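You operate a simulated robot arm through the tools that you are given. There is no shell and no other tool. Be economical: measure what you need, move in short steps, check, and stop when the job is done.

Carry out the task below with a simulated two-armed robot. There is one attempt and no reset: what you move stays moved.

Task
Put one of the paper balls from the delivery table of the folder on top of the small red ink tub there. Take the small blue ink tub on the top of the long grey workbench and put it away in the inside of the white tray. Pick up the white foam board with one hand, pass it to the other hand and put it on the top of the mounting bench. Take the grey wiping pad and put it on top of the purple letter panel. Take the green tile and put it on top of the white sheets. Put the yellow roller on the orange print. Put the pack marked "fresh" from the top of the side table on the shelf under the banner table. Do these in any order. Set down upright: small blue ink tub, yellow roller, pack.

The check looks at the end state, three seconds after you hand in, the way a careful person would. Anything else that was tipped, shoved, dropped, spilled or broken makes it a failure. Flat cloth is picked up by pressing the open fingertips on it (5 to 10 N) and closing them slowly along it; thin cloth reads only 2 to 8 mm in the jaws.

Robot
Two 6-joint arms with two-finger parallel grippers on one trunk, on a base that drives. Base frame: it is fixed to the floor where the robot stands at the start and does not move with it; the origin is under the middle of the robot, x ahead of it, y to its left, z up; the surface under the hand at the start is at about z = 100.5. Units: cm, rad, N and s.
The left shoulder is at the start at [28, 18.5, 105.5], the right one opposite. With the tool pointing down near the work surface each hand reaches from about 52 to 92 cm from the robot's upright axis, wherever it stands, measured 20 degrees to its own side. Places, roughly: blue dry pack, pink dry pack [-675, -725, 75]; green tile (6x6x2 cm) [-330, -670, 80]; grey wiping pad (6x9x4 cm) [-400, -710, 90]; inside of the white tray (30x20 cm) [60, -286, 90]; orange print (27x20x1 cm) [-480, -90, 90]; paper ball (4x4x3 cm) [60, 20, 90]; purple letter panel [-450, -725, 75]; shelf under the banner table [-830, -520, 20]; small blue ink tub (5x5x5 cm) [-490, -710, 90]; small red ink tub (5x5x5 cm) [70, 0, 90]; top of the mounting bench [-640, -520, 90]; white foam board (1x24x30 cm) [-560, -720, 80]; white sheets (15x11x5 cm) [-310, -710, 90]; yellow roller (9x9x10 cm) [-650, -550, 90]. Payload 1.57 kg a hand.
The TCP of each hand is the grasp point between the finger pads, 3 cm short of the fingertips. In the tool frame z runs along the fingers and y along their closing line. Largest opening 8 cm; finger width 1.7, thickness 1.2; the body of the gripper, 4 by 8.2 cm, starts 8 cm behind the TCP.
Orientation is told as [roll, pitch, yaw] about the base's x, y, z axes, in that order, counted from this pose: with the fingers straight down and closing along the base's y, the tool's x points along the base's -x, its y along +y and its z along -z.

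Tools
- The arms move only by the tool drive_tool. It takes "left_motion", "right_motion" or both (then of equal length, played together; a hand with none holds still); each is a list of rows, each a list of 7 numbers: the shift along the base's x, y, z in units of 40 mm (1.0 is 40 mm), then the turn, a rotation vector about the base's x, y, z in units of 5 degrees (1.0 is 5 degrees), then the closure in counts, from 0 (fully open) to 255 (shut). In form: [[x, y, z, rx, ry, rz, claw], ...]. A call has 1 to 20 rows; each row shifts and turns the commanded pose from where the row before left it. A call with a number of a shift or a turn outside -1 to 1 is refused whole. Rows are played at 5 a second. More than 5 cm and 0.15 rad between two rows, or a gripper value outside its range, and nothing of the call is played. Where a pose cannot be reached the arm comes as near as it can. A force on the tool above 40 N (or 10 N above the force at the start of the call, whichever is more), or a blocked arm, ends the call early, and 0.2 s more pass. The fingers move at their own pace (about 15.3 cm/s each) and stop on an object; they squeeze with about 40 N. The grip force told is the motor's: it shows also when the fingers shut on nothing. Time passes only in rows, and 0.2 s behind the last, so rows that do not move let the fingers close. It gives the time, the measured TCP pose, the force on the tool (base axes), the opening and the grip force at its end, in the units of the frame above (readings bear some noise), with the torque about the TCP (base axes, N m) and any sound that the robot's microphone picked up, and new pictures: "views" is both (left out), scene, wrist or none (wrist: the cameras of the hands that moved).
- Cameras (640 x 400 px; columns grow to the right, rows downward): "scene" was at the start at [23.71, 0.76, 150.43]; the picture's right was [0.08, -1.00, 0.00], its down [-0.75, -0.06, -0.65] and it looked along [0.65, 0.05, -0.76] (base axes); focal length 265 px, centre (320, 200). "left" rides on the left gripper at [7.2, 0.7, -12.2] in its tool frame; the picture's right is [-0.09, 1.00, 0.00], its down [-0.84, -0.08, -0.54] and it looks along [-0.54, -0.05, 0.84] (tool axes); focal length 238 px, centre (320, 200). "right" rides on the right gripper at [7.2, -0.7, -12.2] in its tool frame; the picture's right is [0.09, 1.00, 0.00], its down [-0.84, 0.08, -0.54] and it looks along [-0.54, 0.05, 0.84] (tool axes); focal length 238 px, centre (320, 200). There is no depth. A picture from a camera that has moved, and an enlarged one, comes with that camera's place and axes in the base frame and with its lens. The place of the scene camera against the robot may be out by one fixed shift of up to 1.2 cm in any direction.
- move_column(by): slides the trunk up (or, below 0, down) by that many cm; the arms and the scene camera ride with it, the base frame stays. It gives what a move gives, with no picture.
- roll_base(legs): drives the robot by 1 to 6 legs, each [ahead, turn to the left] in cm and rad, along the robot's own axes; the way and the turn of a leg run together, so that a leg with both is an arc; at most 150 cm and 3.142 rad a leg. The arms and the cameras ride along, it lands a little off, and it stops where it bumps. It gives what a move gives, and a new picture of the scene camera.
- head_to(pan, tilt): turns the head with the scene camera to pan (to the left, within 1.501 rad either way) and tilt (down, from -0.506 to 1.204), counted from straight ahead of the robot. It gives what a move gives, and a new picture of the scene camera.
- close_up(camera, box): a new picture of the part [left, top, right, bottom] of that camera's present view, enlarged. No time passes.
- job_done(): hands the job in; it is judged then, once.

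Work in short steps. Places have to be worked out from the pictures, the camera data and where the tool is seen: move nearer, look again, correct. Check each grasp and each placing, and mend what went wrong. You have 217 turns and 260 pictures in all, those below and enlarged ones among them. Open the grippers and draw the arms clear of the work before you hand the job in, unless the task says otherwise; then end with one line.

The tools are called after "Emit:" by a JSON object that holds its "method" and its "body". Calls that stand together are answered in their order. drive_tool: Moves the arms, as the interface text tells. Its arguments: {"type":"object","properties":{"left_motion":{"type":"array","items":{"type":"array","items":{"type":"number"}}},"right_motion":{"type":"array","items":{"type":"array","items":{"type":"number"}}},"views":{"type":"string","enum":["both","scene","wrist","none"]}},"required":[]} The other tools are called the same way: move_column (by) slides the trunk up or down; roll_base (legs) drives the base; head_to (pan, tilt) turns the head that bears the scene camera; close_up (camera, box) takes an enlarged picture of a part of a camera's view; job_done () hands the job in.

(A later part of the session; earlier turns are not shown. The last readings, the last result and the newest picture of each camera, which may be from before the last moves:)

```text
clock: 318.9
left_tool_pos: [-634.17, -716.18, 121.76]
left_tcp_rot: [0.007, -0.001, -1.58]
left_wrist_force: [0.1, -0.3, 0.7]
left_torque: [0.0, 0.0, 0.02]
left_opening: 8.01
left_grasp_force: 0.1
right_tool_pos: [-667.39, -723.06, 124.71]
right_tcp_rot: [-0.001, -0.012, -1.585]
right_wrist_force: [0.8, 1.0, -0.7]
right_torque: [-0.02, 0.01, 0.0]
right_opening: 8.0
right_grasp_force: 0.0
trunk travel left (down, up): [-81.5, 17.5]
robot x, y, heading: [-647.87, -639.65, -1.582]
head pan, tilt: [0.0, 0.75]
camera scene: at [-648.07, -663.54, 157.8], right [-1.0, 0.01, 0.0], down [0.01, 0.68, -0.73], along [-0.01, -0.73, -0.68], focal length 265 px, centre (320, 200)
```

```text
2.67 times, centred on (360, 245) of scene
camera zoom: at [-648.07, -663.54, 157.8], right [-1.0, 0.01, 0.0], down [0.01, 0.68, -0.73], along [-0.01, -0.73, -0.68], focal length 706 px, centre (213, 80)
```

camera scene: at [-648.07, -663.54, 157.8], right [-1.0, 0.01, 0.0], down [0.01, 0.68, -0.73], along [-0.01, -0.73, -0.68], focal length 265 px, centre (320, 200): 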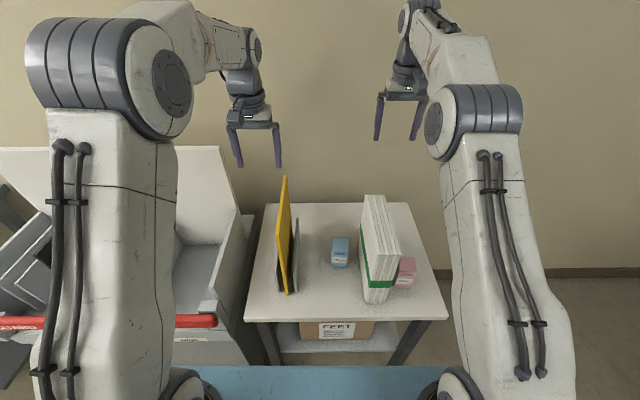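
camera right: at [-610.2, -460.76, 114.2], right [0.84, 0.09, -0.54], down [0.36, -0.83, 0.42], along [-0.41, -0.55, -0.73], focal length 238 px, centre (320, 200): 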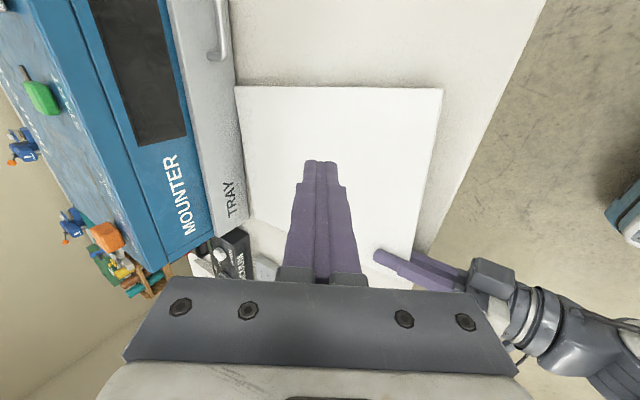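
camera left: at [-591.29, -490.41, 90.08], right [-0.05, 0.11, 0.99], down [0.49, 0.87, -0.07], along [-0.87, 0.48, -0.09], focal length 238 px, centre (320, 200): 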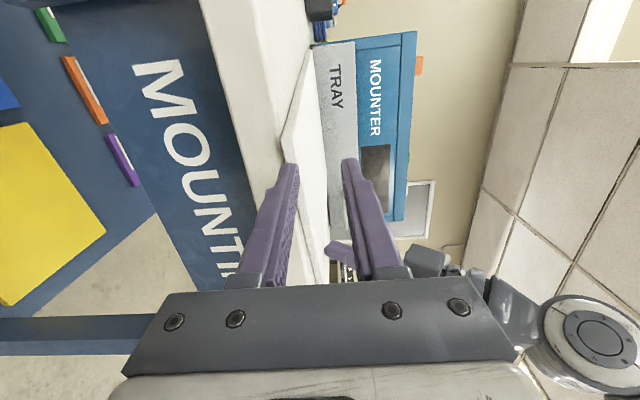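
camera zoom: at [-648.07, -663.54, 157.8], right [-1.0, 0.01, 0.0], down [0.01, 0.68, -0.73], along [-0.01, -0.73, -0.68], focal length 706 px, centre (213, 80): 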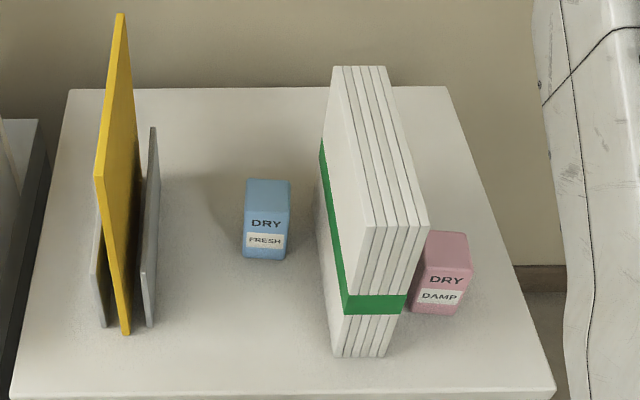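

The blue pack is marked "FRESH", at about (-656,-721) on a table at z≈75. I'm moving the left hand back out of the way and the right hand above the pack.

Emit:
{"method": "drive_tool", "body": {"left_motion": [[0.2, 1, 0, 0, 0, 0, 0], [0.2, 1, 0, 0, 0, 0, 0], [0.2, 1, 0, 0, 0, 0, 0], [0.2, 1, 0, 0, 0, 0, 0], [0, 1, 0, 0, 0, 0, 0], [0, 1, 0, 0, 0, 0, 0], [0, 0.5, 0, 0, 0, 0, 0]], "right_motion": [[0.6, 0.1, 0, 0, 0, 0, 0], [0.6, 0.1, 0, 0, 0, 0, 0], [0.6, 0.1, -0.2, 0, 0, 0, 0], [0.6, 0.1, -0.4, 0, 0, 0, 0], [0.4, 0.1, -0.6, 0, 0, 0, 0], [0, 0, -0.8, 0, 0, 0, 0], [0, 0, 0, 0, 0, 0, 0]], "views": "none"}}

Emit:
{"method": "close_up", "body": {"camera": "right", "box": [0, 0, 640, 400]}}

```text
clock: 320.5
left_tool_pos: [-630.97, -690.09, 121.82]
left_tcp_rot: [0.006, 0.0, -1.581]
left_wrist_force: [-0.7, -0.9, -0.5]
left_torque: [-0.01, 0.0, -0.01]
left_opening: 8.0
left_grasp_force: 0.0
right_tool_pos: [-656.19, -720.91, 116.78]
right_tcp_rot: [-0.001, -0.01, -1.584]
right_wrist_force: [0.0, -0.6, 0.2]
right_torque: [-0.02, 0.0, 0.0]
right_opening: 7.97
right_grasp_force: 0.0
trunk travel left (down, up): [-81.5, 17.5]
robot x, y, heading: [-647.67, -639.38, -1.582]
head pan, tilt: [0.0, 0.75]
```

```text
1.00 times, centred on (320, 200) of right (not enlarged: the box is as wide or as high as the picture)
camera zoom: at [-656.83, -713.59, 128.84], right [1.0, 0.08, 0.0], down [0.07, -0.83, 0.55], along [0.04, -0.55, -0.83], focal length 238 px, centre (320, 200)
```

zoom: 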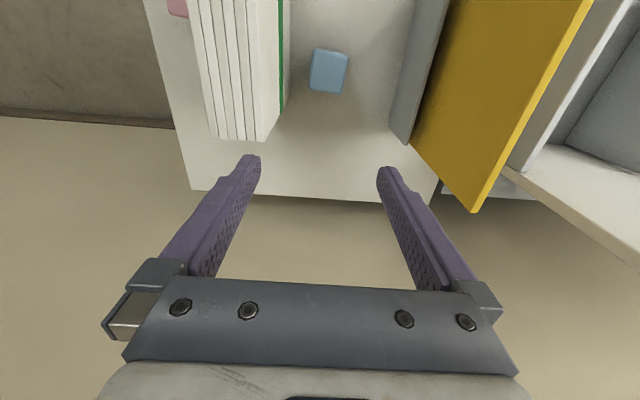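

The pack is at about (-655.6,-717.3), with the white stack's face at x≈-662.5 beside it. I'm lowering the trunk 14 cm with a slightly narrowed opening and re-checking.

Emit:
{"method": "drive_tool", "body": {"right_motion": [[0.15, 0.8, 0, 0, 0, 0, 18], [0, 0.1, 0, 0, 0, 0, 18]], "views": "none"}}

Emit:
{"method": "move_column", "body": {"by": -14}}

Emit:
{"method": "close_up", "body": {"camera": "right", "box": [0, 0, 640, 400]}}

```text
clock: 321.1
left_tool_pos: [-630.94, -690.07, 121.76]
left_tcp_rot: [0.006, 0.0, -1.58]
left_wrist_force: [-0.1, -1.3, -0.3]
left_torque: [-0.01, 0.05, 0.0]
left_opening: 7.98
left_grasp_force: 0.1
right_tool_pos: [-655.58, -717.28, 116.76]
right_tcp_rot: [-0.003, -0.012, -1.585]
right_wrist_force: [0.9, 0.0, -0.3]
right_torque: [-0.02, 0.02, 0.01]
right_opening: 7.46
right_grasp_force: 0.1
trunk travel left (down, up): [-81.5, 17.5]
robot x, y, heading: [-647.82, -639.19, -1.582]
head pan, tilt: [0.0, 0.75]
```

```text
clock: 322.8
left_tool_pos: [-630.91, -690.14, 107.74]
left_tcp_rot: [0.009, -0.001, -1.579]
left_wrist_force: [-0.4, 0.1, -0.1]
left_torque: [-0.01, 0.02, -0.01]
left_opening: 7.99
left_grasp_force: 0.1
right_tool_pos: [-655.56, -717.48, 102.66]
right_tcp_rot: [0.0, -0.01, -1.585]
right_wrist_force: [0.3, 0.0, -0.4]
right_torque: [0.0, 0.0, -0.02]
right_opening: 7.42
right_grasp_force: 0.1
trunk travel left (down, up): [-67.5, 31.5]
robot x, y, heading: [-648.05, -639.46, -1.579]
head pan, tilt: [0.0, 0.75]
```

```text
1.00 times, centred on (320, 200) of right (not enlarged: the box is as wide or as high as the picture)
camera zoom: at [-656.22, -710.08, 114.81], right [1.0, 0.08, 0.0], down [0.07, -0.83, 0.55], along [0.04, -0.55, -0.84], focal length 238 px, centre (320, 200)
```

zoom: 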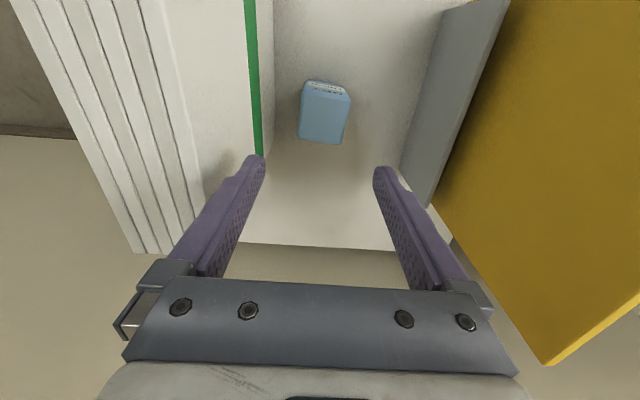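

The pack top is at z≈84–87, centred at (-655.3,-717.2). I'm descending to TCP z≈83 and gripping.

Emit:
{"method": "drive_tool", "body": {"right_motion": [[0.06, 0.05, -0.9, 0, 0, 0, 18], [0, 0, -0.9, 0, 0, 0, 18], [0, 0, -0.9, 0, 0, 0, 18], [0, 0, -0.9, 0, 0, 0, 18], [0, 0, -0.8, 0, 0, 0, 18], [0, 0, -0.5, 0, 0, 0, 18], [0, 0, 0, 0, 0, 0, 18]], "views": "wrist"}}

```text
clock: 324.4
left_tool_pos: [-630.93, -690.06, 107.62]
left_tcp_rot: [0.006, 0.0, -1.58]
left_wrist_force: [0.0, -1.1, -0.5]
left_torque: [0.0, 0.02, 0.01]
left_opening: 8.0
left_grasp_force: 0.1
right_tool_pos: [-655.46, -717.01, 83.18]
right_tcp_rot: [0.0, -0.011, -1.582]
right_wrist_force: [0.7, 0.2, 0.5]
right_torque: [-0.01, -0.03, -0.02]
right_opening: 7.44
right_grasp_force: 0.0
trunk travel left (down, up): [-67.5, 31.5]
robot x, y, heading: [-647.57, -639.43, -1.581]
head pan, tilt: [0.0, 0.75]
camera right: at [-656.03, -709.74, 95.22], right [1.0, 0.08, 0.0], down [0.07, -0.83, 0.55], along [0.04, -0.55, -0.84], focal length 238 px, centre (320, 200)
```

right: 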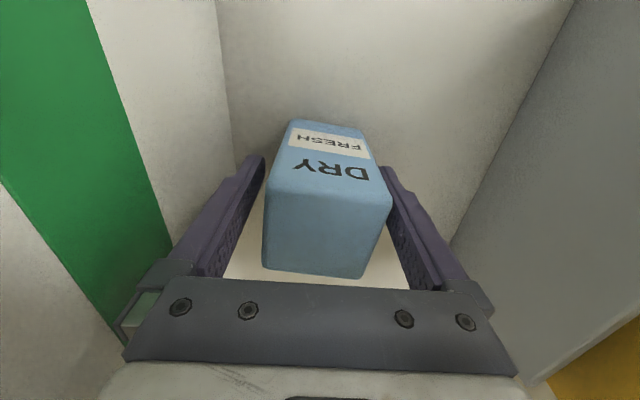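

Emit:
{"method": "drive_tool", "body": {"right_motion": [[0, 0, 0, 0, 0, 0, 60], [0, 0, 0, 0, 0, 0, 90], [0, 0, 0, 0, 0, 0, 150], [0, 0, 0, 0, 0, 0, 150], [0, 0, 0.4, 0, 0, 0, 150], [0, 0, 0.8, 0, 0, 0, 150], [0, 0, 0.9, 0, 0, 0, 150], [0, 0, 0.9, 0, 0, 0, 150], [0, 0, 0.9, 0, 0, 0, 150], [0, 0, 0.9, 0, 0, 0, 150], [0, 0, 0.9, 0, 0, 0, 150], [0, 0, 0.9, 0, 0, 0, 150], [0, 0, 0, 0, 0, 0, 150]], "views": "wrist"}}

```text
clock: 327.2
left_tool_pos: [-630.97, -690.11, 107.78]
left_tcp_rot: [0.008, -0.001, -1.578]
left_wrist_force: [0.1, -0.1, -0.3]
left_torque: [0.02, 0.0, -0.03]
left_opening: 7.99
left_grasp_force: 0.0
right_tool_pos: [-655.42, -717.19, 109.47]
right_tcp_rot: [-0.001, -0.011, -1.584]
right_wrist_force: [0.5, -0.6, -2.0]
right_torque: [0.02, 0.0, 0.03]
right_opening: 5.67
right_grasp_force: 40.0
trunk travel left (down, up): [-67.5, 31.5]
robot x, y, heading: [-647.93, -639.44, -1.578]
head pan, tilt: [0.0, 0.75]
camera right: at [-656.03, -709.88, 121.54], right [1.0, 0.08, 0.0], down [0.07, -0.83, 0.55], along [0.04, -0.55, -0.84], focal length 238 px, centre (320, 200)
```

right: 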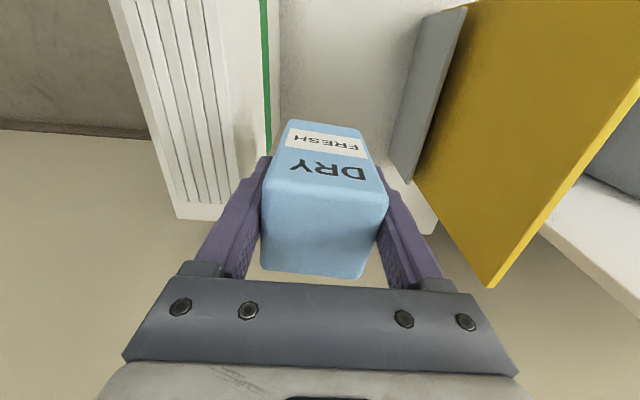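

The pack is held. I'll raise the trunk to clear everything, then turn right toward the banner table and look.

Emit:
{"method": "move_column", "body": {"by": 16}}

Emit:
{"method": "roll_base", "body": {"legs": [[0, -1.56], [40, 0]]}}

Emit:
{"method": "head_to", "body": {"pan": -0.3, "tilt": 0.55}}

```text
clock: 329.0
left_tool_pos: [-630.91, -690.08, 123.75]
left_tcp_rot: [0.008, 0.0, -1.579]
left_wrist_force: [-0.7, 0.9, 0.4]
left_torque: [0.01, 0.0, -0.03]
left_opening: 8.02
left_grasp_force: 0.0
right_tool_pos: [-655.42, -717.23, 125.44]
right_tcp_rot: [-0.002, -0.009, -1.584]
right_wrist_force: [0.0, -0.4, -2.1]
right_torque: [0.04, -0.02, 0.0]
right_opening: 5.68
right_grasp_force: 39.5
trunk travel left (down, up): [-83.5, 15.5]
robot x, y, heading: [-647.8, -639.21, -1.58]
head pan, tilt: [0.0, 0.75]
```

```text
clock: 335.4
left_tool_pos: [-738.56, -654.86, 123.85]
left_tcp_rot: [0.006, -0.001, 3.125]
left_wrist_force: [0.4, 0.3, 0.0]
left_torque: [-0.02, 0.02, -0.02]
left_opening: 8.01
left_grasp_force: 0.1
right_tool_pos: [-765.57, -630.12, 125.42]
right_tcp_rot: [-0.001, -0.011, 3.118]
right_wrist_force: [0.3, 0.3, -3.2]
right_torque: [-0.01, -0.02, 0.0]
right_opening: 5.67
right_grasp_force: 39.6
trunk travel left (down, up): [-83.5, 15.5]
robot x, y, heading: [-687.88, -638.38, 3.121]
head pan, tilt: [0.0, 0.75]
camera scene: at [-712.12, -637.9, 159.8], right [0.02, 1.0, 0.0], down [0.68, -0.01, -0.73], along [-0.73, 0.01, -0.68], focal length 265 px, centre (320, 200)
```

scene: 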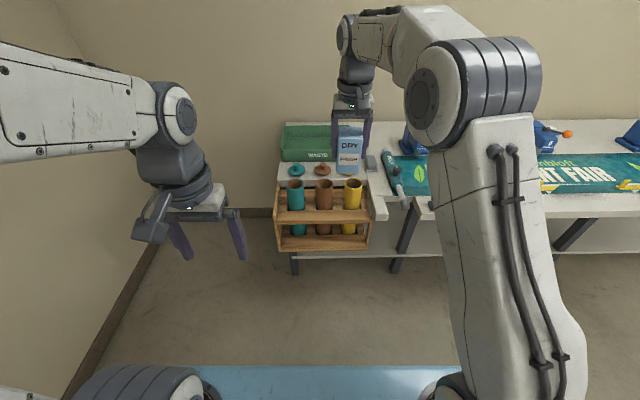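

```text
clock: 336.2
left_tool_pos: [-738.66, -654.85, 123.82]
left_tcp_rot: [0.008, 0.0, 3.124]
left_wrist_force: [0.2, 0.0, 0.1]
left_torque: [-0.01, 0.03, -0.01]
left_opening: 8.01
left_grasp_force: 0.0
right_tool_pos: [-765.52, -630.15, 125.41]
right_tcp_rot: [0.0, -0.01, 3.119]
right_wrist_force: [-0.2, 0.6, -2.2]
right_torque: [-0.01, -0.03, 0.0]
right_opening: 5.68
right_grasp_force: 40.0
trunk travel left (down, up): [-83.5, 15.5]
robot x, y, heading: [-687.81, -638.43, 3.123]
head pan, tilt: [-0.3, 0.55]
camera scene: at [-712.39, -635.25, 161.53], right [0.31, 0.95, 0.0], down [0.5, -0.16, -0.85], along [-0.81, 0.27, -0.52], focal length 265 px, centre (320, 200)
```

scene: 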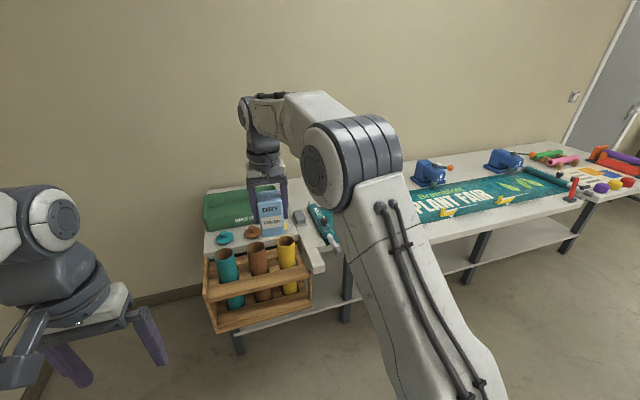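

The banner ("PLANT FAIR") table is to the right with a low shelf under it. I'm driving forward and turning toward it to measure the shelf and gap.

Emit:
{"method": "roll_base", "body": {"legs": [[35, 0], [0, -0.9]]}}

Emit:
{"method": "head_to", "body": {"pan": 0.2, "tilt": 0.7}}

```text
clock: 340.7
left_tool_pos: [-766.87, -608.6, 123.72]
left_tcp_rot: [0.006, 0.001, 2.23]
left_wrist_force: [0.4, -0.4, 0.5]
left_torque: [-0.06, -0.01, 0.02]
left_opening: 8.0
left_grasp_force: 0.0
right_tool_pos: [-764.44, -572.03, 125.37]
right_tcp_rot: [-0.002, -0.008, 2.226]
right_wrist_force: [0.8, -0.5, -1.5]
right_torque: [-0.01, -0.04, -0.01]
right_opening: 5.62
right_grasp_force: 40.1
trunk travel left (down, up): [-83.5, 15.5]
robot x, y, heading: [-722.24, -637.89, 2.227]
head pan, tilt: [-0.3, 0.55]
camera scene: at [-735.16, -616.66, 161.54], right [0.94, 0.35, 0.0], down [0.18, -0.49, -0.85], along [-0.3, 0.8, -0.52], focal length 265 px, centre (320, 200)
```

scene: 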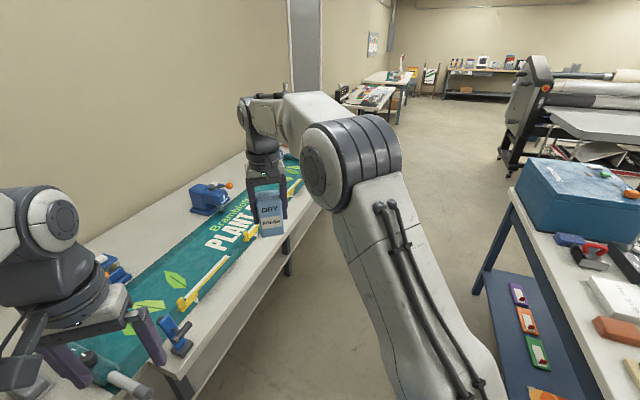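

```text
clock: 341.6
left_tool_pos: [-766.83, -608.56, 123.73]
left_tcp_rot: [0.006, -0.001, 2.231]
left_wrist_force: [-0.3, -0.1, -0.8]
left_torque: [-0.03, -0.01, -0.01]
left_opening: 8.0
left_grasp_force: 0.0
right_tool_pos: [-764.48, -572.03, 125.45]
right_tcp_rot: [-0.001, -0.008, 2.226]
right_wrist_force: [-0.1, -0.1, -1.7]
right_torque: [-0.03, 0.0, 0.0]
right_opening: 5.62
right_grasp_force: 39.5
trunk travel left (down, up): [-83.5, 15.5]
robot x, y, heading: [-722.44, -638.07, 2.224]
head pan, tilt: [0.201, 0.7]
camera scene: at [-738.45, -619.51, 160.22], right [0.66, 0.75, 0.0], down [0.49, -0.42, -0.77], along [-0.58, 0.5, -0.64], focal length 265 px, centre (320, 200)
```

scene: 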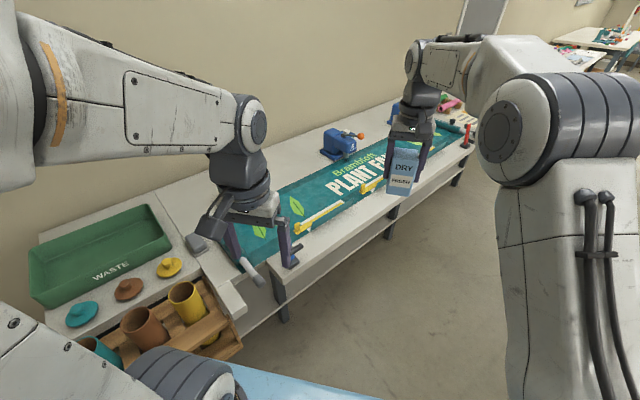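

Bench back is at x≈-678, the banner table front at x≈-786, and the shelf front and legs at x≈-811 (legs at y≈-584 and -483). I'll retract the right hand and drive in front of the table at (-732,-550), facing it.

Emit:
{"method": "drive_tool", "body": {"right_motion": [[0.8, -0.6, 0, 0, 0, 0, 150], [0.8, -0.6, 0, 0, 0, 0, 150], [0.8, -0.6, 0, 0, 0, 0, 150], [0.8, -0.6, 0, 0, 0, 0, 150], [0.8, -0.6, 0, 0, 0, 0, 150], [0.8, -0.6, 0, 0, 0, 0, 150], [0, 0, 0, 0, 0, 0, 150]], "views": "none"}}

Emit:
{"method": "roll_base", "body": {"legs": [[0, -0.544], [88.5, 0], [0, 1.4617]]}}

```text
clock: 343.2
left_tool_pos: [-766.84, -608.61, 123.79]
left_tcp_rot: [0.006, 0.001, 2.23]
left_wrist_force: [-0.2, -0.5, 0.3]
left_torque: [-0.01, -0.03, 0.02]
left_opening: 8.01
left_grasp_force: 0.1
right_tool_pos: [-745.2, -586.34, 125.39]
right_tcp_rot: [-0.002, -0.011, 2.226]
right_wrist_force: [0.0, 0.1, -2.8]
right_torque: [0.01, 0.01, 0.01]
right_opening: 5.63
right_grasp_force: 39.6
trunk travel left (down, up): [-83.5, 15.5]
robot x, y, heading: [-722.47, -637.85, 2.227]
head pan, tilt: [0.201, 0.7]
```

```text
clock: 353.1
left_tool_pos: [-781.28, -569.68, 123.73]
left_tcp_rot: [0.006, -0.001, -3.105]
left_wrist_force: [0.2, 0.2, 0.5]
left_torque: [0.01, 0.02, 0.01]
left_opening: 7.98
left_grasp_force: 0.0
right_tool_pos: [-786.64, -539.14, 125.47]
right_tcp_rot: [-0.002, -0.008, -3.11]
right_wrist_force: [0.3, 0.2, -2.1]
right_torque: [0.0, -0.01, -0.02]
right_opening: 5.59
right_grasp_force: 39.6
trunk travel left (down, up): [-83.5, 15.5]
robot x, y, heading: [-731.53, -550.84, -3.11]
head pan, tilt: [0.201, 0.7]
camera scene: at [-755.68, -552.94, 160.22], right [-0.23, 0.97, 0.0], down [0.63, 0.15, -0.76], along [-0.74, -0.18, -0.64], focal length 265 px, centre (320, 200)
```

scene: 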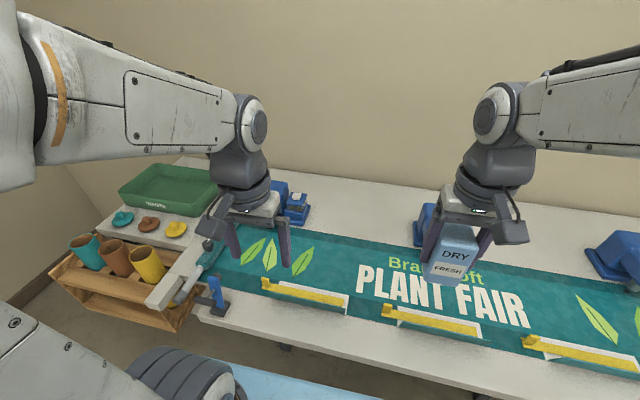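

I'm retracting the right hand a bit more, backing 13 cm, then lowering the trunk fully in front of the table.

Emit:
{"method": "drive_tool", "body": {"right_motion": [[0.5, 0.3, 0, 0, 0, 0, 150], [0.5, 0.3, 0, 0, 0, 0, 150], [0, 0, 0, 0, 0, 0, 150]], "views": "none"}}

Emit:
{"method": "roll_base", "body": {"legs": [[0, -0.032], [-13, 0]]}}

Emit:
{"method": "move_column", "body": {"by": -40}}

Emit:
{"method": "head_to", "body": {"pan": -0.2, "tilt": 0.6}}

```text
clock: 353.9
left_tool_pos: [-781.17, -569.75, 123.82]
left_tcp_rot: [0.008, 0.0, -3.104]
left_wrist_force: [-0.3, -0.5, -0.7]
left_torque: [-0.01, 0.03, -0.02]
left_opening: 7.99
left_grasp_force: 0.1
right_tool_pos: [-782.51, -536.67, 125.54]
right_tcp_rot: [-0.003, -0.009, -3.106]
right_wrist_force: [-0.6, 0.3, -2.1]
right_torque: [0.0, -0.02, 0.0]
right_opening: 5.6
right_grasp_force: 39.9
trunk travel left (down, up): [-83.5, 15.5]
robot x, y, heading: [-731.46, -550.55, -3.111]
head pan, tilt: [0.201, 0.7]
```

```text
clock: 355.6
left_tool_pos: [-768.72, -568.08, 123.68]
left_tcp_rot: [0.007, 0.0, -3.135]
left_wrist_force: [0.1, -0.3, -0.5]
left_torque: [0.01, -0.02, 0.01]
left_opening: 8.0
left_grasp_force: 0.0
right_tool_pos: [-769.01, -535.09, 125.45]
right_tcp_rot: [-0.003, -0.009, -3.14]
right_wrist_force: [-1.0, 0.5, -1.7]
right_torque: [-0.03, -0.02, 0.01]
right_opening: 5.59
right_grasp_force: 40.1
trunk travel left (down, up): [-83.5, 15.5]
robot x, y, heading: [-718.5, -550.71, -3.139]
head pan, tilt: [0.201, 0.7]
camera scene: at [-742.59, -552.16, 160.22], right [-0.2, 0.98, 0.0], down [0.63, 0.13, -0.76], along [-0.75, -0.15, -0.64], focal length 265 px, centre (320, 200)
```

scene: 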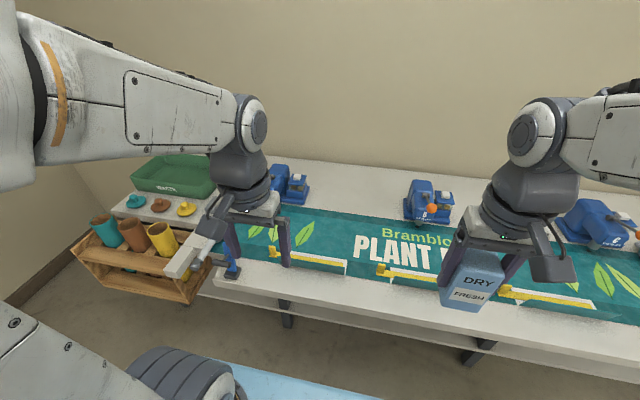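

```text
clock: 359.4
left_tool_pos: [-768.67, -568.17, 83.84]
left_tcp_rot: [0.008, -0.001, -3.138]
left_wrist_force: [0.3, -0.1, -0.2]
left_torque: [-0.02, 0.01, -0.02]
left_opening: 8.02
left_grasp_force: 0.0
right_tool_pos: [-768.95, -535.24, 85.38]
right_tcp_rot: [-0.002, -0.007, -3.139]
right_wrist_force: [0.0, 0.5, -1.8]
right_torque: [-0.02, 0.02, 0.01]
right_opening: 5.59
right_grasp_force: 39.7
trunk travel left (down, up): [-43.5, 55.5]
robot x, y, heading: [-717.82, -550.61, -3.139]
head pan, tilt: [0.201, 0.7]
```

```text
clock: 360.2
left_tool_pos: [-768.77, -568.01, 83.68]
left_tcp_rot: [0.007, 0.0, -3.136]
left_wrist_force: [0.3, 0.7, 0.4]
left_torque: [0.0, -0.01, -0.01]
left_opening: 7.95
left_grasp_force: 0.0
right_tool_pos: [-768.97, -535.05, 85.52]
right_tcp_rot: [-0.001, -0.009, -3.138]
right_wrist_force: [0.5, -0.2, -2.7]
right_torque: [0.05, 0.03, 0.0]
right_opening: 5.62
right_grasp_force: 40.0
trunk travel left (down, up): [-43.5, 55.5]
robot x, y, heading: [-717.71, -550.38, -3.139]
head pan, tilt: [-0.201, 0.6]
camera scene: at [-742.89, -548.71, 121.08], right [0.2, 0.98, 0.0], down [0.55, -0.11, -0.82], along [-0.81, 0.16, -0.57], focal length 265 px, centre (320, 200)
```

scene: 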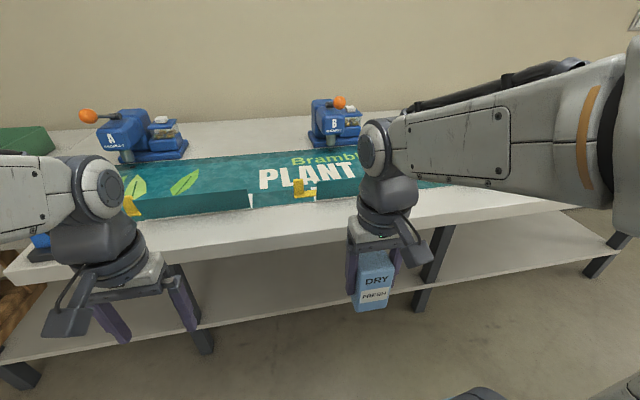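

The shelf top is at z≈20, its front at x≈-809, the tabletop underside at ≈81, and legs at y≈-589 and -484. I'll lower the trunk fully and advance 14 cm.

Emit:
{"method": "move_column", "body": {"by": -43}}

Emit:
{"method": "roll_base", "body": {"legs": [[14, 0]]}}

```text
refused: -43 is not a number from -40 to 40
```

```text
clock: 361.6
left_tool_pos: [-781.7, -568.26, 83.73]
left_tcp_rot: [0.008, 0.0, -3.133]
left_wrist_force: [-0.4, 0.4, 0.2]
left_torque: [0.0, 0.03, -0.03]
left_opening: 7.99
left_grasp_force: 0.1
right_tool_pos: [-781.18, -535.44, 85.15]
right_tcp_rot: [-0.002, 0.024, -3.14]
right_wrist_force: [2.8, 0.2, -2.4]
right_torque: [-0.02, -0.01, 0.01]
right_opening: 5.58
right_grasp_force: 40.2
trunk travel left (down, up): [-43.5, 55.5]
robot x, y, heading: [-731.25, -550.66, -3.135]
head pan, tilt: [-0.201, 0.6]
stopped in leg 1: the force on the tool passed its limit at 68 N (the readings are from after the stop); the commanded pose is now the measured one
camera scene: at [-756.01, -548.82, 121.08], right [0.19, 0.98, 0.0], down [0.55, -0.11, -0.83], along [-0.81, 0.16, -0.56], focal length 265 px, centre (320, 200)
```

scene: 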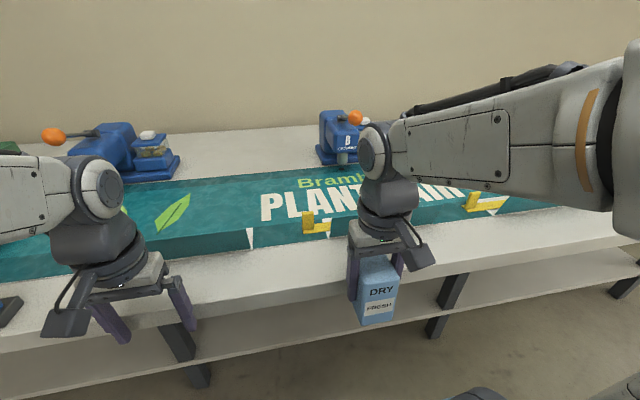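

The column move was refused and the pack nudged the table edge. I'm backing off 13 cm and checking the pack and the tabletop.

Emit:
{"method": "roll_base", "body": {"legs": [[-13, 0]]}}

Emit:
{"method": "close_up", "body": {"camera": "right", "box": [0, 0, 640, 400]}}

```text
clock: 362.9
left_tool_pos: [-768.64, -568.34, 83.86]
left_tcp_rot: [0.008, 0.0, -3.131]
left_wrist_force: [0.3, 0.2, 0.1]
left_torque: [0.0, 0.02, 0.0]
left_opening: 8.01
left_grasp_force: 0.2
right_tool_pos: [-768.19, -535.36, 85.18]
right_tcp_rot: [-0.004, 0.023, -3.137]
right_wrist_force: [0.7, -0.5, -2.8]
right_torque: [-0.01, 0.0, -0.01]
right_opening: 5.58
right_grasp_force: 40.1
trunk travel left (down, up): [-43.5, 55.5]
robot x, y, heading: [-718.26, -550.5, -3.132]
head pan, tilt: [-0.201, 0.6]
camera scene: at [-743.05, -548.79, 121.08], right [0.19, 0.98, 0.0], down [0.55, -0.11, -0.83], along [-0.81, 0.16, -0.56], focal length 265 px, centre (320, 200)
```

scene: 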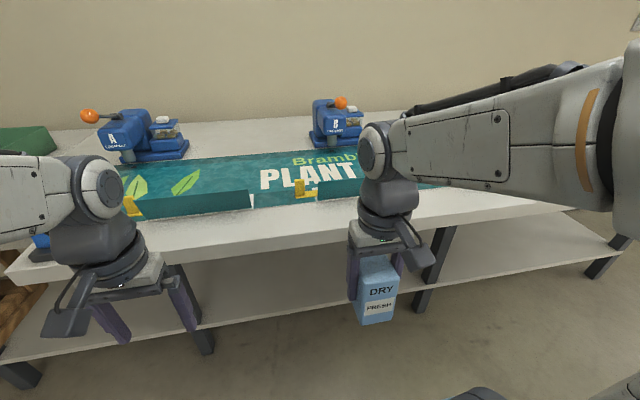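

```text
1.00 times, centred on (320, 200) of right (not enlarged: the box is as wide or as high as the picture)
camera zoom: at [-761.44, -534.66, 97.47], right [0.1, -1.0, 0.0], down [-0.85, -0.08, 0.52], along [-0.52, -0.05, -0.85], focal length 238 px, centre (320, 200)
```

zoom: 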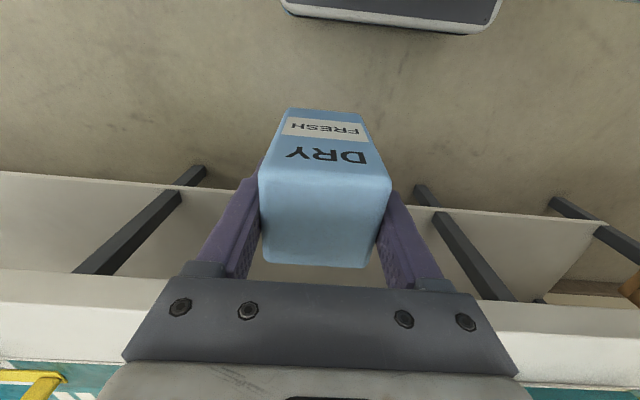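

The table items are unmoved and the pack only shifted slightly in the grip. I'm lowering the trunk by 40, then 3.

Emit:
{"method": "move_column", "body": {"by": -40}}

Emit:
{"method": "head_to", "body": {"pan": -0.2, "tilt": 0.3}}

```text
clock: 366.7
left_tool_pos: [-768.7, -568.21, 43.83]
left_tcp_rot: [0.008, 0.0, -3.133]
left_wrist_force: [-0.1, 0.7, 0.4]
left_torque: [-0.07, -0.01, 0.02]
left_opening: 7.99
left_grasp_force: 0.0
right_tool_pos: [-768.33, -535.4, 45.16]
right_tcp_rot: [-0.002, 0.023, -3.136]
right_wrist_force: [-0.2, 0.0, -1.8]
right_torque: [-0.02, 0.0, 0.01]
right_opening: 5.57
right_grasp_force: 40.0
trunk travel left (down, up): [-3.5, 95.5]
robot x, y, heading: [-718.34, -550.8, -3.133]
head pan, tilt: [-0.201, 0.6]
```

```text
clock: 367.5
left_tool_pos: [-768.71, -568.41, 43.73]
left_tcp_rot: [0.008, 0.0, -3.133]
left_wrist_force: [-0.3, 0.3, 0.1]
left_torque: [0.01, -0.02, 0.01]
left_opening: 7.98
left_grasp_force: 0.1
right_tool_pos: [-768.34, -535.38, 45.17]
right_tcp_rot: [-0.003, 0.023, -3.137]
right_wrist_force: [0.4, 0.9, -2.3]
right_torque: [0.03, 0.01, 0.01]
right_opening: 5.6
right_grasp_force: 40.5
trunk travel left (down, up): [-3.5, 95.5]
robot x, y, heading: [-718.45, -550.44, -3.136]
head pan, tilt: [-0.201, 0.3]
camera scene: at [-743.54, -548.69, 83.83], right [0.19, 0.98, 0.0], down [0.29, -0.06, -0.95], along [-0.94, 0.18, -0.3], focal length 265 px, centre (320, 200)
```

scene: 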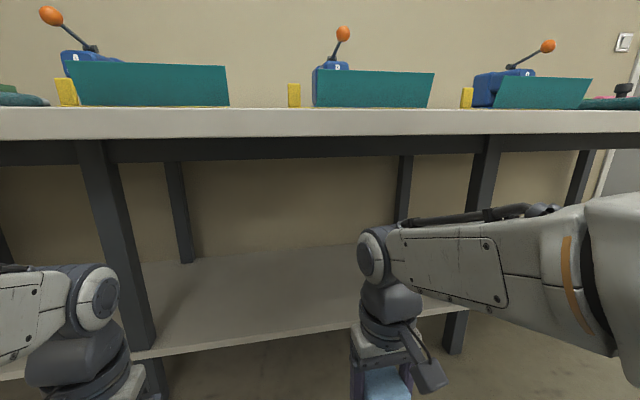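

Good view of the shelf. The wrist is about 26 cm above the TCP, so I'll lower both hands first, then advance 14 cm.

Emit:
{"method": "drive_tool", "body": {"right_motion": [[0, 0, -0.9, 0, 0, 0, 150], [0, 0, -0.9, 0, 0, 0, 150], [0, 0, -0.9, 0, 0, 0, 150], [0, 0, 0, 0, 0, 0, 150]], "left_motion": [[0, 0, -0.7, 0, 0, 0, 0], [0, 0, -0.7, 0, 0, 0, 0], [0, 0, -0.6, 0, 0, 0, 0], [0, 0, 0, 0, 0, 0, 0]], "views": "none"}}

Emit:
{"method": "roll_base", "body": {"legs": [[14, 0]]}}

```text
clock: 368.5
left_tool_pos: [-768.73, -568.45, 35.67]
left_tcp_rot: [0.007, 0.001, -3.133]
left_wrist_force: [-0.6, -0.4, 0.0]
left_torque: [-0.02, -0.01, 0.05]
left_opening: 7.99
left_grasp_force: 0.0
right_tool_pos: [-768.15, -535.16, 34.31]
right_tcp_rot: [-0.004, 0.022, -3.136]
right_wrist_force: [0.0, -0.3, -1.7]
right_torque: [-0.02, 0.0, -0.02]
right_opening: 5.58
right_grasp_force: 40.3
trunk travel left (down, up): [-3.5, 95.5]
robot x, y, heading: [-717.94, -550.65, -3.136]
head pan, tilt: [-0.201, 0.3]
```

```text
clock: 369.9
left_tool_pos: [-782.79, -568.66, 35.71]
left_tcp_rot: [0.006, 0.0, -3.129]
left_wrist_force: [-0.6, -0.3, 0.3]
left_torque: [-0.03, 0.04, 0.02]
left_opening: 8.0
left_grasp_force: 0.1
right_tool_pos: [-782.54, -535.43, 34.23]
right_tcp_rot: [-0.003, 0.022, -3.133]
right_wrist_force: [-0.7, -0.1, -2.7]
right_torque: [-0.02, 0.03, 0.04]
right_opening: 5.59
right_grasp_force: 40.1
trunk travel left (down, up): [-3.5, 95.5]
robot x, y, heading: [-732.5, -550.74, -3.132]
head pan, tilt: [-0.201, 0.3]
camera scene: at [-757.79, -548.88, 83.83], right [0.19, 0.98, 0.0], down [0.29, -0.06, -0.96], along [-0.94, 0.18, -0.3], focal length 265 px, centre (320, 200)
```

scene: 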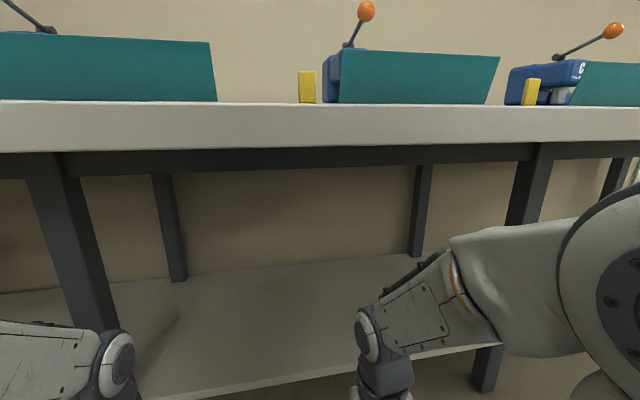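

Clear underneath. I'm extending the right arm forward in steps, checking halfway.

Emit:
{"method": "drive_tool", "body": {"right_motion": [[-0.8, 0.03, 0, 0, 0, 0, 150], [-0.8, 0.03, 0, 0, 0, 0, 150], [-0.8, 0.03, 0, 0, 0, 0, 150], [-0.8, 0.03, 0, 0, 0, 0, 150], [-0.8, 0.03, 0, 0, 0, 0, 150], [0, 0, 0, 0, 0, 0, 150]], "views": "both"}}

```text
clock: 371.3
left_tool_pos: [-782.79, -568.69, 35.77]
left_tcp_rot: [0.007, 0.001, -3.13]
left_wrist_force: [0.5, -0.3, -0.4]
left_torque: [0.0, 0.0, -0.01]
left_opening: 7.98
left_grasp_force: 0.1
right_tool_pos: [-798.42, -534.75, 34.18]
right_tcp_rot: [-0.004, 0.023, -3.133]
right_wrist_force: [0.1, -0.4, -2.3]
right_torque: [0.01, 0.03, -0.01]
right_opening: 5.59
right_grasp_force: 40.3
trunk travel left (down, up): [-3.5, 95.5]
robot x, y, heading: [-732.44, -550.82, -3.132]
head pan, tilt: [-0.201, 0.3]
camera scene: at [-757.79, -548.88, 83.83], right [0.19, 0.98, 0.0], down [0.29, -0.06, -0.96], along [-0.94, 0.18, -0.3], focal length 265 px, centre (320, 200)
camera right: at [-791.57, -534.1, 46.42], right [0.1, -0.99, 0.0], down [-0.85, -0.09, 0.52], along [-0.52, -0.05, -0.85], focal length 238 px, centre (320, 200)
```

scene: 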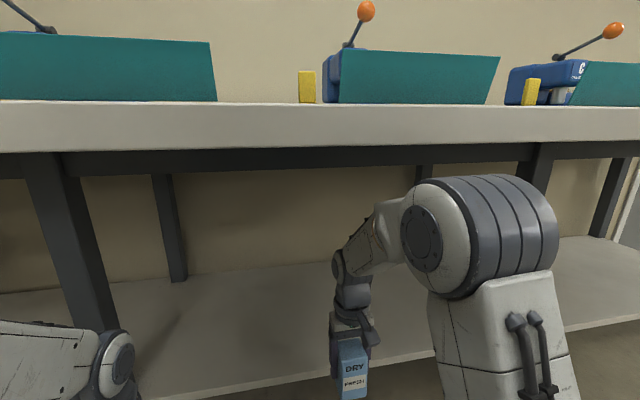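
right: 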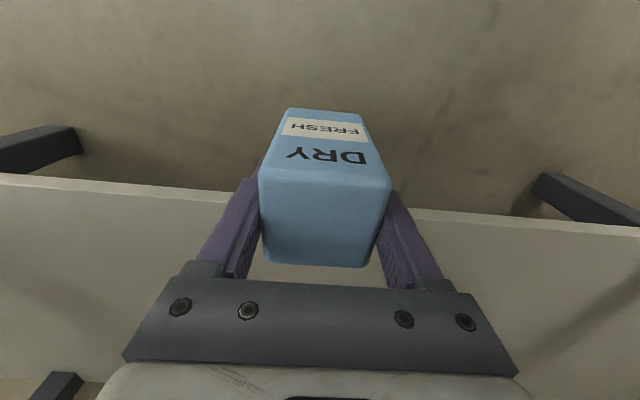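

Emit:
{"method": "drive_tool", "body": {"right_motion": [[-0.8, 0.03, -0.1, 0, 0, 0, 150], [-0.8, 0.03, -0.1, 0, 0, 0, 150], [-0.8, 0.03, -0.15, 0, 0, 0, 150], [-0.8, 0.03, -0.15, 0, 0, 0, 150], [-0.8, 0.03, -0.1, 0, 0, 0, 150], [-0.6, 0, -0.1, 0, 0, 0, 150], [0, 0, 0, 0, 0, 0, 150]], "views": "both"}}

```text
clock: 372.9
left_tool_pos: [-782.87, -568.65, 35.62]
left_tcp_rot: [0.006, -0.001, -3.128]
left_wrist_force: [0.2, -0.2, -0.7]
left_torque: [0.02, 0.05, -0.03]
left_opening: 8.04
left_grasp_force: 0.1
right_tool_pos: [-816.86, -534.11, 31.32]
right_tcp_rot: [-0.006, 0.024, -3.132]
right_wrist_force: [-0.4, -1.2, -2.5]
right_torque: [0.01, 0.0, 0.05]
right_opening: 5.58
right_grasp_force: 40.8
trunk travel left (down, up): [-3.5, 95.5]
robot x, y, heading: [-732.54, -550.54, -3.135]
head pan, tilt: [-0.201, 0.3]
camera scene: at [-757.79, -548.88, 83.83], right [0.19, 0.98, 0.0], down [0.29, -0.06, -0.96], along [-0.94, 0.18, -0.3], focal length 265 px, centre (320, 200)
camera right: at [-810.08, -533.43, 43.66], right [0.1, -0.99, 0.0], down [-0.85, -0.09, 0.52], along [-0.52, -0.05, -0.85], focal length 238 px, centre (320, 200)
```

scene: 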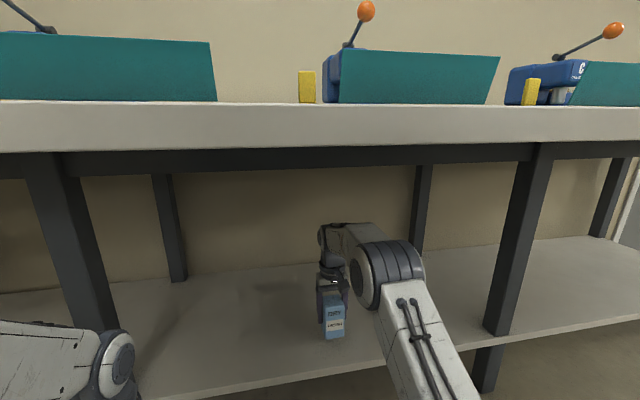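
right: 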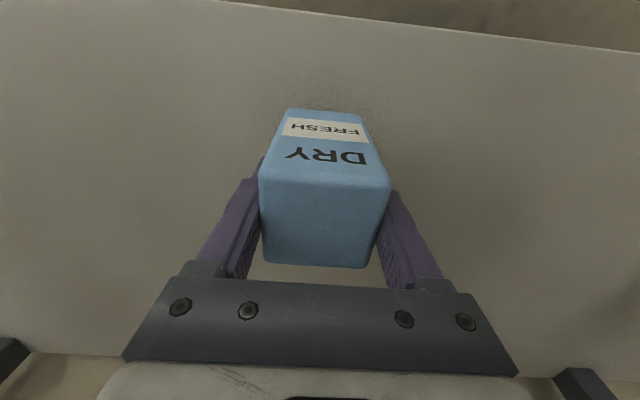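

The pack is well over the shelf. I'm lowering to contact.

Emit:
{"method": "drive_tool", "body": {"right_motion": [[0, 0, -0.2, 0, 0, 0, 150], [0, 0, -0.1, 0, 0, 0, 150], [0, 0, -0.06, 0, 0, 0, 150], [0, 0, 0, 0, 0, 0, 150]], "views": "none"}}

```text
clock: 373.9
left_tool_pos: [-782.86, -568.64, 35.68]
left_tcp_rot: [0.007, 0.001, -3.13]
left_wrist_force: [0.0, -0.1, -0.5]
left_torque: [-0.02, 0.01, -0.02]
left_opening: 8.03
left_grasp_force: 0.0
right_tool_pos: [-816.98, -534.35, 30.02]
right_tcp_rot: [-0.004, 0.024, -3.132]
right_wrist_force: [-0.8, 0.0, -1.7]
right_torque: [0.0, 0.0, 0.0]
right_opening: 5.58
right_grasp_force: 39.8
trunk travel left (down, up): [-3.5, 95.5]
robot x, y, heading: [-732.37, -550.66, -3.132]
head pan, tilt: [-0.201, 0.3]
```

Emit:
{"method": "drive_tool", "body": {"right_motion": [[0, 0, -0.1, 0, 0, 0, 150], [0, 0, -0.08, 0, 0, 0, 150], [0, 0, -0.08, 0, 0, 0, 150], [0, 0, 0, 0, 0, 0, 150]], "views": "none"}}

```text
clock: 374.9
left_tool_pos: [-782.8, -568.55, 35.76]
left_tcp_rot: [0.007, 0.0, -3.13]
left_wrist_force: [0.2, -0.4, -0.1]
left_torque: [0.04, 0.0, -0.01]
left_opening: 8.0
left_grasp_force: 0.1
right_tool_pos: [-816.89, -534.16, 28.97]
right_tcp_rot: [-0.003, 0.022, -3.133]
right_wrist_force: [0.1, 0.6, -1.6]
right_torque: [-0.04, -0.01, 0.03]
right_opening: 5.58
right_grasp_force: 40.1
trunk travel left (down, up): [-3.5, 95.5]
robot x, y, heading: [-732.3, -550.56, -3.134]
head pan, tilt: [-0.201, 0.3]
```

Emit:
{"method": "drive_tool", "body": {"right_motion": [[0, 0, -0.1, 0, 0, 0, 150], [0, 0, -0.08, 0, 0, 0, 150], [0, 0, -0.08, 0, 0, 0, 150], [0, 0, -0.08, 0, 0, 0, 150], [0, 0, -0.08, 0, 0, 0, 150], [0, 0, 0, 0, 0, 0, 150]], "views": "wrist"}}

```text
clock: 375.6
left_tool_pos: [-782.72, -568.6, 35.63]
left_tcp_rot: [0.007, -0.003, -3.129]
left_wrist_force: [0.3, -0.5, -0.2]
left_torque: [-0.01, 0.01, 0.0]
left_opening: 8.0
left_grasp_force: 0.1
right_tool_pos: [-817.21, -534.29, 28.73]
right_tcp_rot: [-0.003, 0.012, -3.134]
right_wrist_force: [3.9, 0.1, 13.9]
right_torque: [-0.47, 0.01, 0.16]
right_opening: 5.58
right_grasp_force: 40.0
trunk travel left (down, up): [-3.5, 95.5]
robot x, y, heading: [-732.51, -550.59, -3.136]
head pan, tilt: [-0.201, 0.3]
stopped in row 3 (right hand): the force on the tool passed its limit at 43 N (the readings are from after the stop); the commanded pose is now the measured one
camera right: at [-810.18, -533.52, 41.0], right [0.1, -0.99, 0.0], down [-0.84, -0.09, 0.53], along [-0.53, -0.05, -0.85], focal length 238 px, centre (320, 200)
```

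right: 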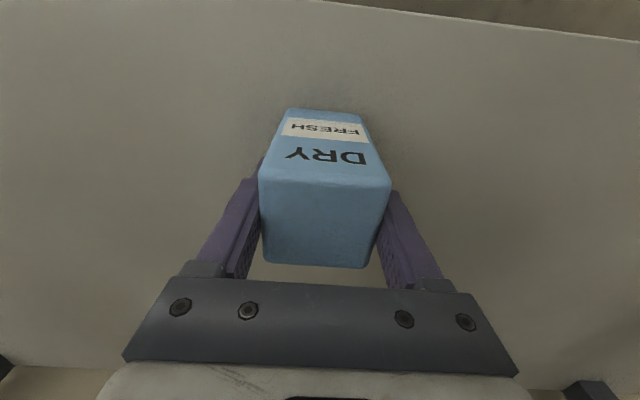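

The pack rests on the shelf. I'll release slowly, rise, and check.

Emit:
{"method": "drive_tool", "body": {"right_motion": [[0, 0, 0.02, 0, 0, 0, 72], [0, 0, 0, 0, 0, 0, 60], [0, 0, 0, 0, 0, 0, 45], [0, 0, 0, 0, 0, 0, 25], [0, 0, 0, 0, 0, 0, 15], [0, 0, 0.3, 0, 0, 0, 15], [0, 0, 0.6, 0, 0, 0, 15], [0, 0, 0.6, 0, 0, 0, 15], [0, 0, 0.6, 0, 0, 0, 15], [0, 0, 0, 0, 0, 0, 15]], "views": "both"}}

```text
clock: 377.8
left_tool_pos: [-782.8, -568.63, 35.74]
left_tcp_rot: [0.007, 0.001, -3.129]
left_wrist_force: [0.4, 0.1, 0.3]
left_torque: [0.0, 0.01, -0.02]
left_opening: 8.03
left_grasp_force: 0.0
right_tool_pos: [-817.11, -534.25, 37.02]
right_tcp_rot: [-0.003, 0.014, -3.132]
right_wrist_force: [-0.4, 0.2, -0.2]
right_torque: [0.04, 0.02, -0.02]
right_opening: 7.51
right_grasp_force: 0.0
trunk travel left (down, up): [-3.5, 95.5]
robot x, y, heading: [-732.29, -550.14, -3.133]
head pan, tilt: [-0.201, 0.3]
camera scene: at [-757.78, -548.88, 83.83], right [0.19, 0.98, 0.0], down [0.29, -0.06, -0.96], along [-0.94, 0.18, -0.3], focal length 265 px, centre (320, 200)
camera right: at [-810.13, -533.6, 49.31], right [0.1, -0.99, 0.0], down [-0.84, -0.09, 0.53], along [-0.53, -0.05, -0.85], focal length 238 px, centre (320, 200)
```

scene: 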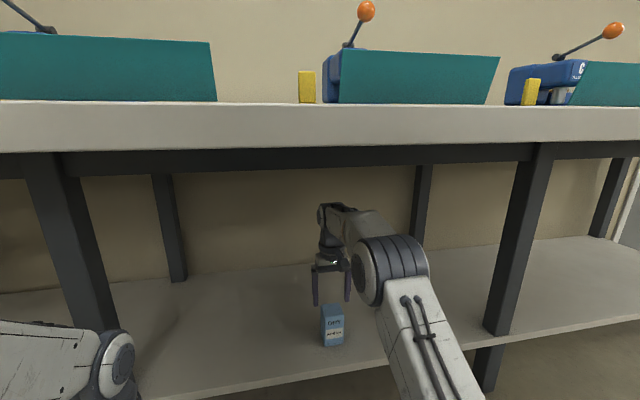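
right: 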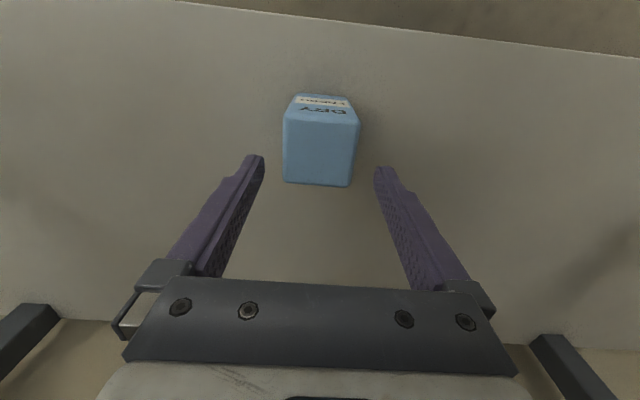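

The pack stands upright on the shelf. I'm retracting along the same path.

Emit:
{"method": "drive_tool", "body": {"right_motion": [[0.6, 0, 0.05, 0, 0, 0, 15], [0.8, 0, 0, 0, 0, 0, 15], [0.8, 0, -0.2, 0, 0, 0, 15], [0.8, 0, -0.3, 0, 0, 0, 15], [0.8, 0, -0.3, 0, 0, 0, 15], [0.8, 0, 0, 0, 0, 0, 15], [0.8, 0, 0, 0, 0, 0, 15], [0.8, 0, 0, 0, 0, 0, 15], [0.8, 0, 0, 0, 0, 0, 15], [0.8, 0, 0, 0, 0, 0, 15], [0.5, 0, 0, 0, 0, 0, 15], [0, 0, 0, 0, 0, 0, 15]], "views": "none"}}

Emit:
{"method": "roll_base", "body": {"legs": [[-14, 0]]}}

Emit:
{"method": "move_column", "body": {"by": 40}}

Emit:
{"method": "move_column", "body": {"by": 38}}

```text
clock: 380.4
left_tool_pos: [-782.87, -568.59, 35.75]
left_tcp_rot: [0.008, 0.0, -3.129]
left_wrist_force: [0.6, 0.0, 0.1]
left_torque: [0.0, -0.01, -0.01]
left_opening: 7.99
left_grasp_force: 0.2
right_tool_pos: [-783.75, -534.29, 33.73]
right_tcp_rot: [-0.004, 0.014, -3.132]
right_wrist_force: [0.0, 0.1, 0.4]
right_torque: [-0.01, 0.01, -0.01]
right_opening: 7.54
right_grasp_force: 0.1
trunk travel left (down, up): [-3.5, 95.5]
robot x, y, heading: [-732.25, -550.61, -3.136]
head pan, tilt: [-0.201, 0.3]
```

```text
clock: 381.8
left_tool_pos: [-768.64, -568.41, 35.65]
left_tcp_rot: [0.006, 0.0, -3.13]
left_wrist_force: [0.3, 0.6, 0.6]
left_torque: [0.0, -0.03, -0.02]
left_opening: 8.0
left_grasp_force: 0.0
right_tool_pos: [-769.46, -533.94, 33.8]
right_tcp_rot: [-0.002, 0.015, -3.134]
right_wrist_force: [0.9, -0.1, -0.4]
right_torque: [0.0, 0.05, 0.01]
right_opening: 7.55
right_grasp_force: 0.1
trunk travel left (down, up): [-3.5, 95.5]
robot x, y, heading: [-718.27, -550.84, -3.138]
head pan, tilt: [-0.201, 0.3]
camera scene: at [-743.56, -548.71, 83.84], right [0.19, 0.98, 0.0], down [0.29, -0.06, -0.96], along [-0.94, 0.18, -0.3], focal length 265 px, centre (320, 200)
```

scene: 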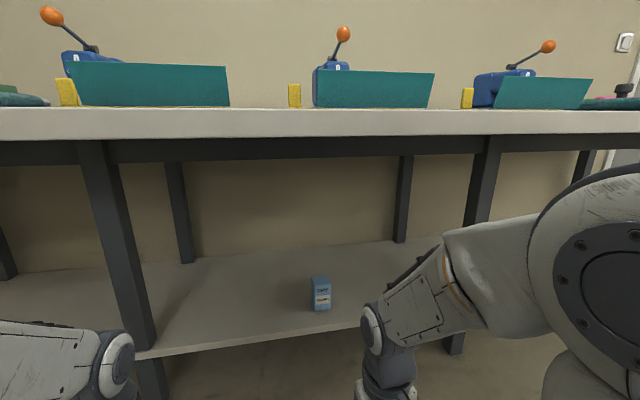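

```text
clock: 385.6
left_tool_pos: [-768.71, -568.35, 75.75]
left_tcp_rot: [0.007, 0.001, -3.13]
left_wrist_force: [-0.3, -0.1, 0.3]
left_torque: [-0.02, 0.03, 0.01]
left_opening: 8.01
left_grasp_force: 0.0
right_tool_pos: [-769.52, -534.03, 73.85]
right_tcp_rot: [-0.005, 0.015, -3.133]
right_wrist_force: [-0.1, -0.1, 0.1]
right_torque: [-0.03, 0.0, -0.01]
right_opening: 7.52
right_grasp_force: 0.0
trunk travel left (down, up): [-43.5, 55.5]
robot x, y, heading: [-718.45, -550.62, -3.139]
head pan, tilt: [-0.201, 0.3]
```

```text
clock: 389.3
left_tool_pos: [-768.75, -568.3, 113.75]
left_tcp_rot: [0.007, 0.0, -3.13]
left_wrist_force: [-1.0, 0.1, 0.7]
left_torque: [0.0, -0.05, 0.0]
left_opening: 8.02
left_grasp_force: 0.0
right_tool_pos: [-769.59, -533.98, 111.82]
right_tcp_rot: [-0.004, 0.016, -3.134]
right_wrist_force: [-0.2, 0.1, 0.5]
right_torque: [-0.01, -0.01, 0.01]
right_opening: 7.53
right_grasp_force: 0.1
trunk travel left (down, up): [-81.5, 17.5]
robot x, y, heading: [-718.45, -550.28, -3.137]
head pan, tilt: [-0.201, 0.3]
```

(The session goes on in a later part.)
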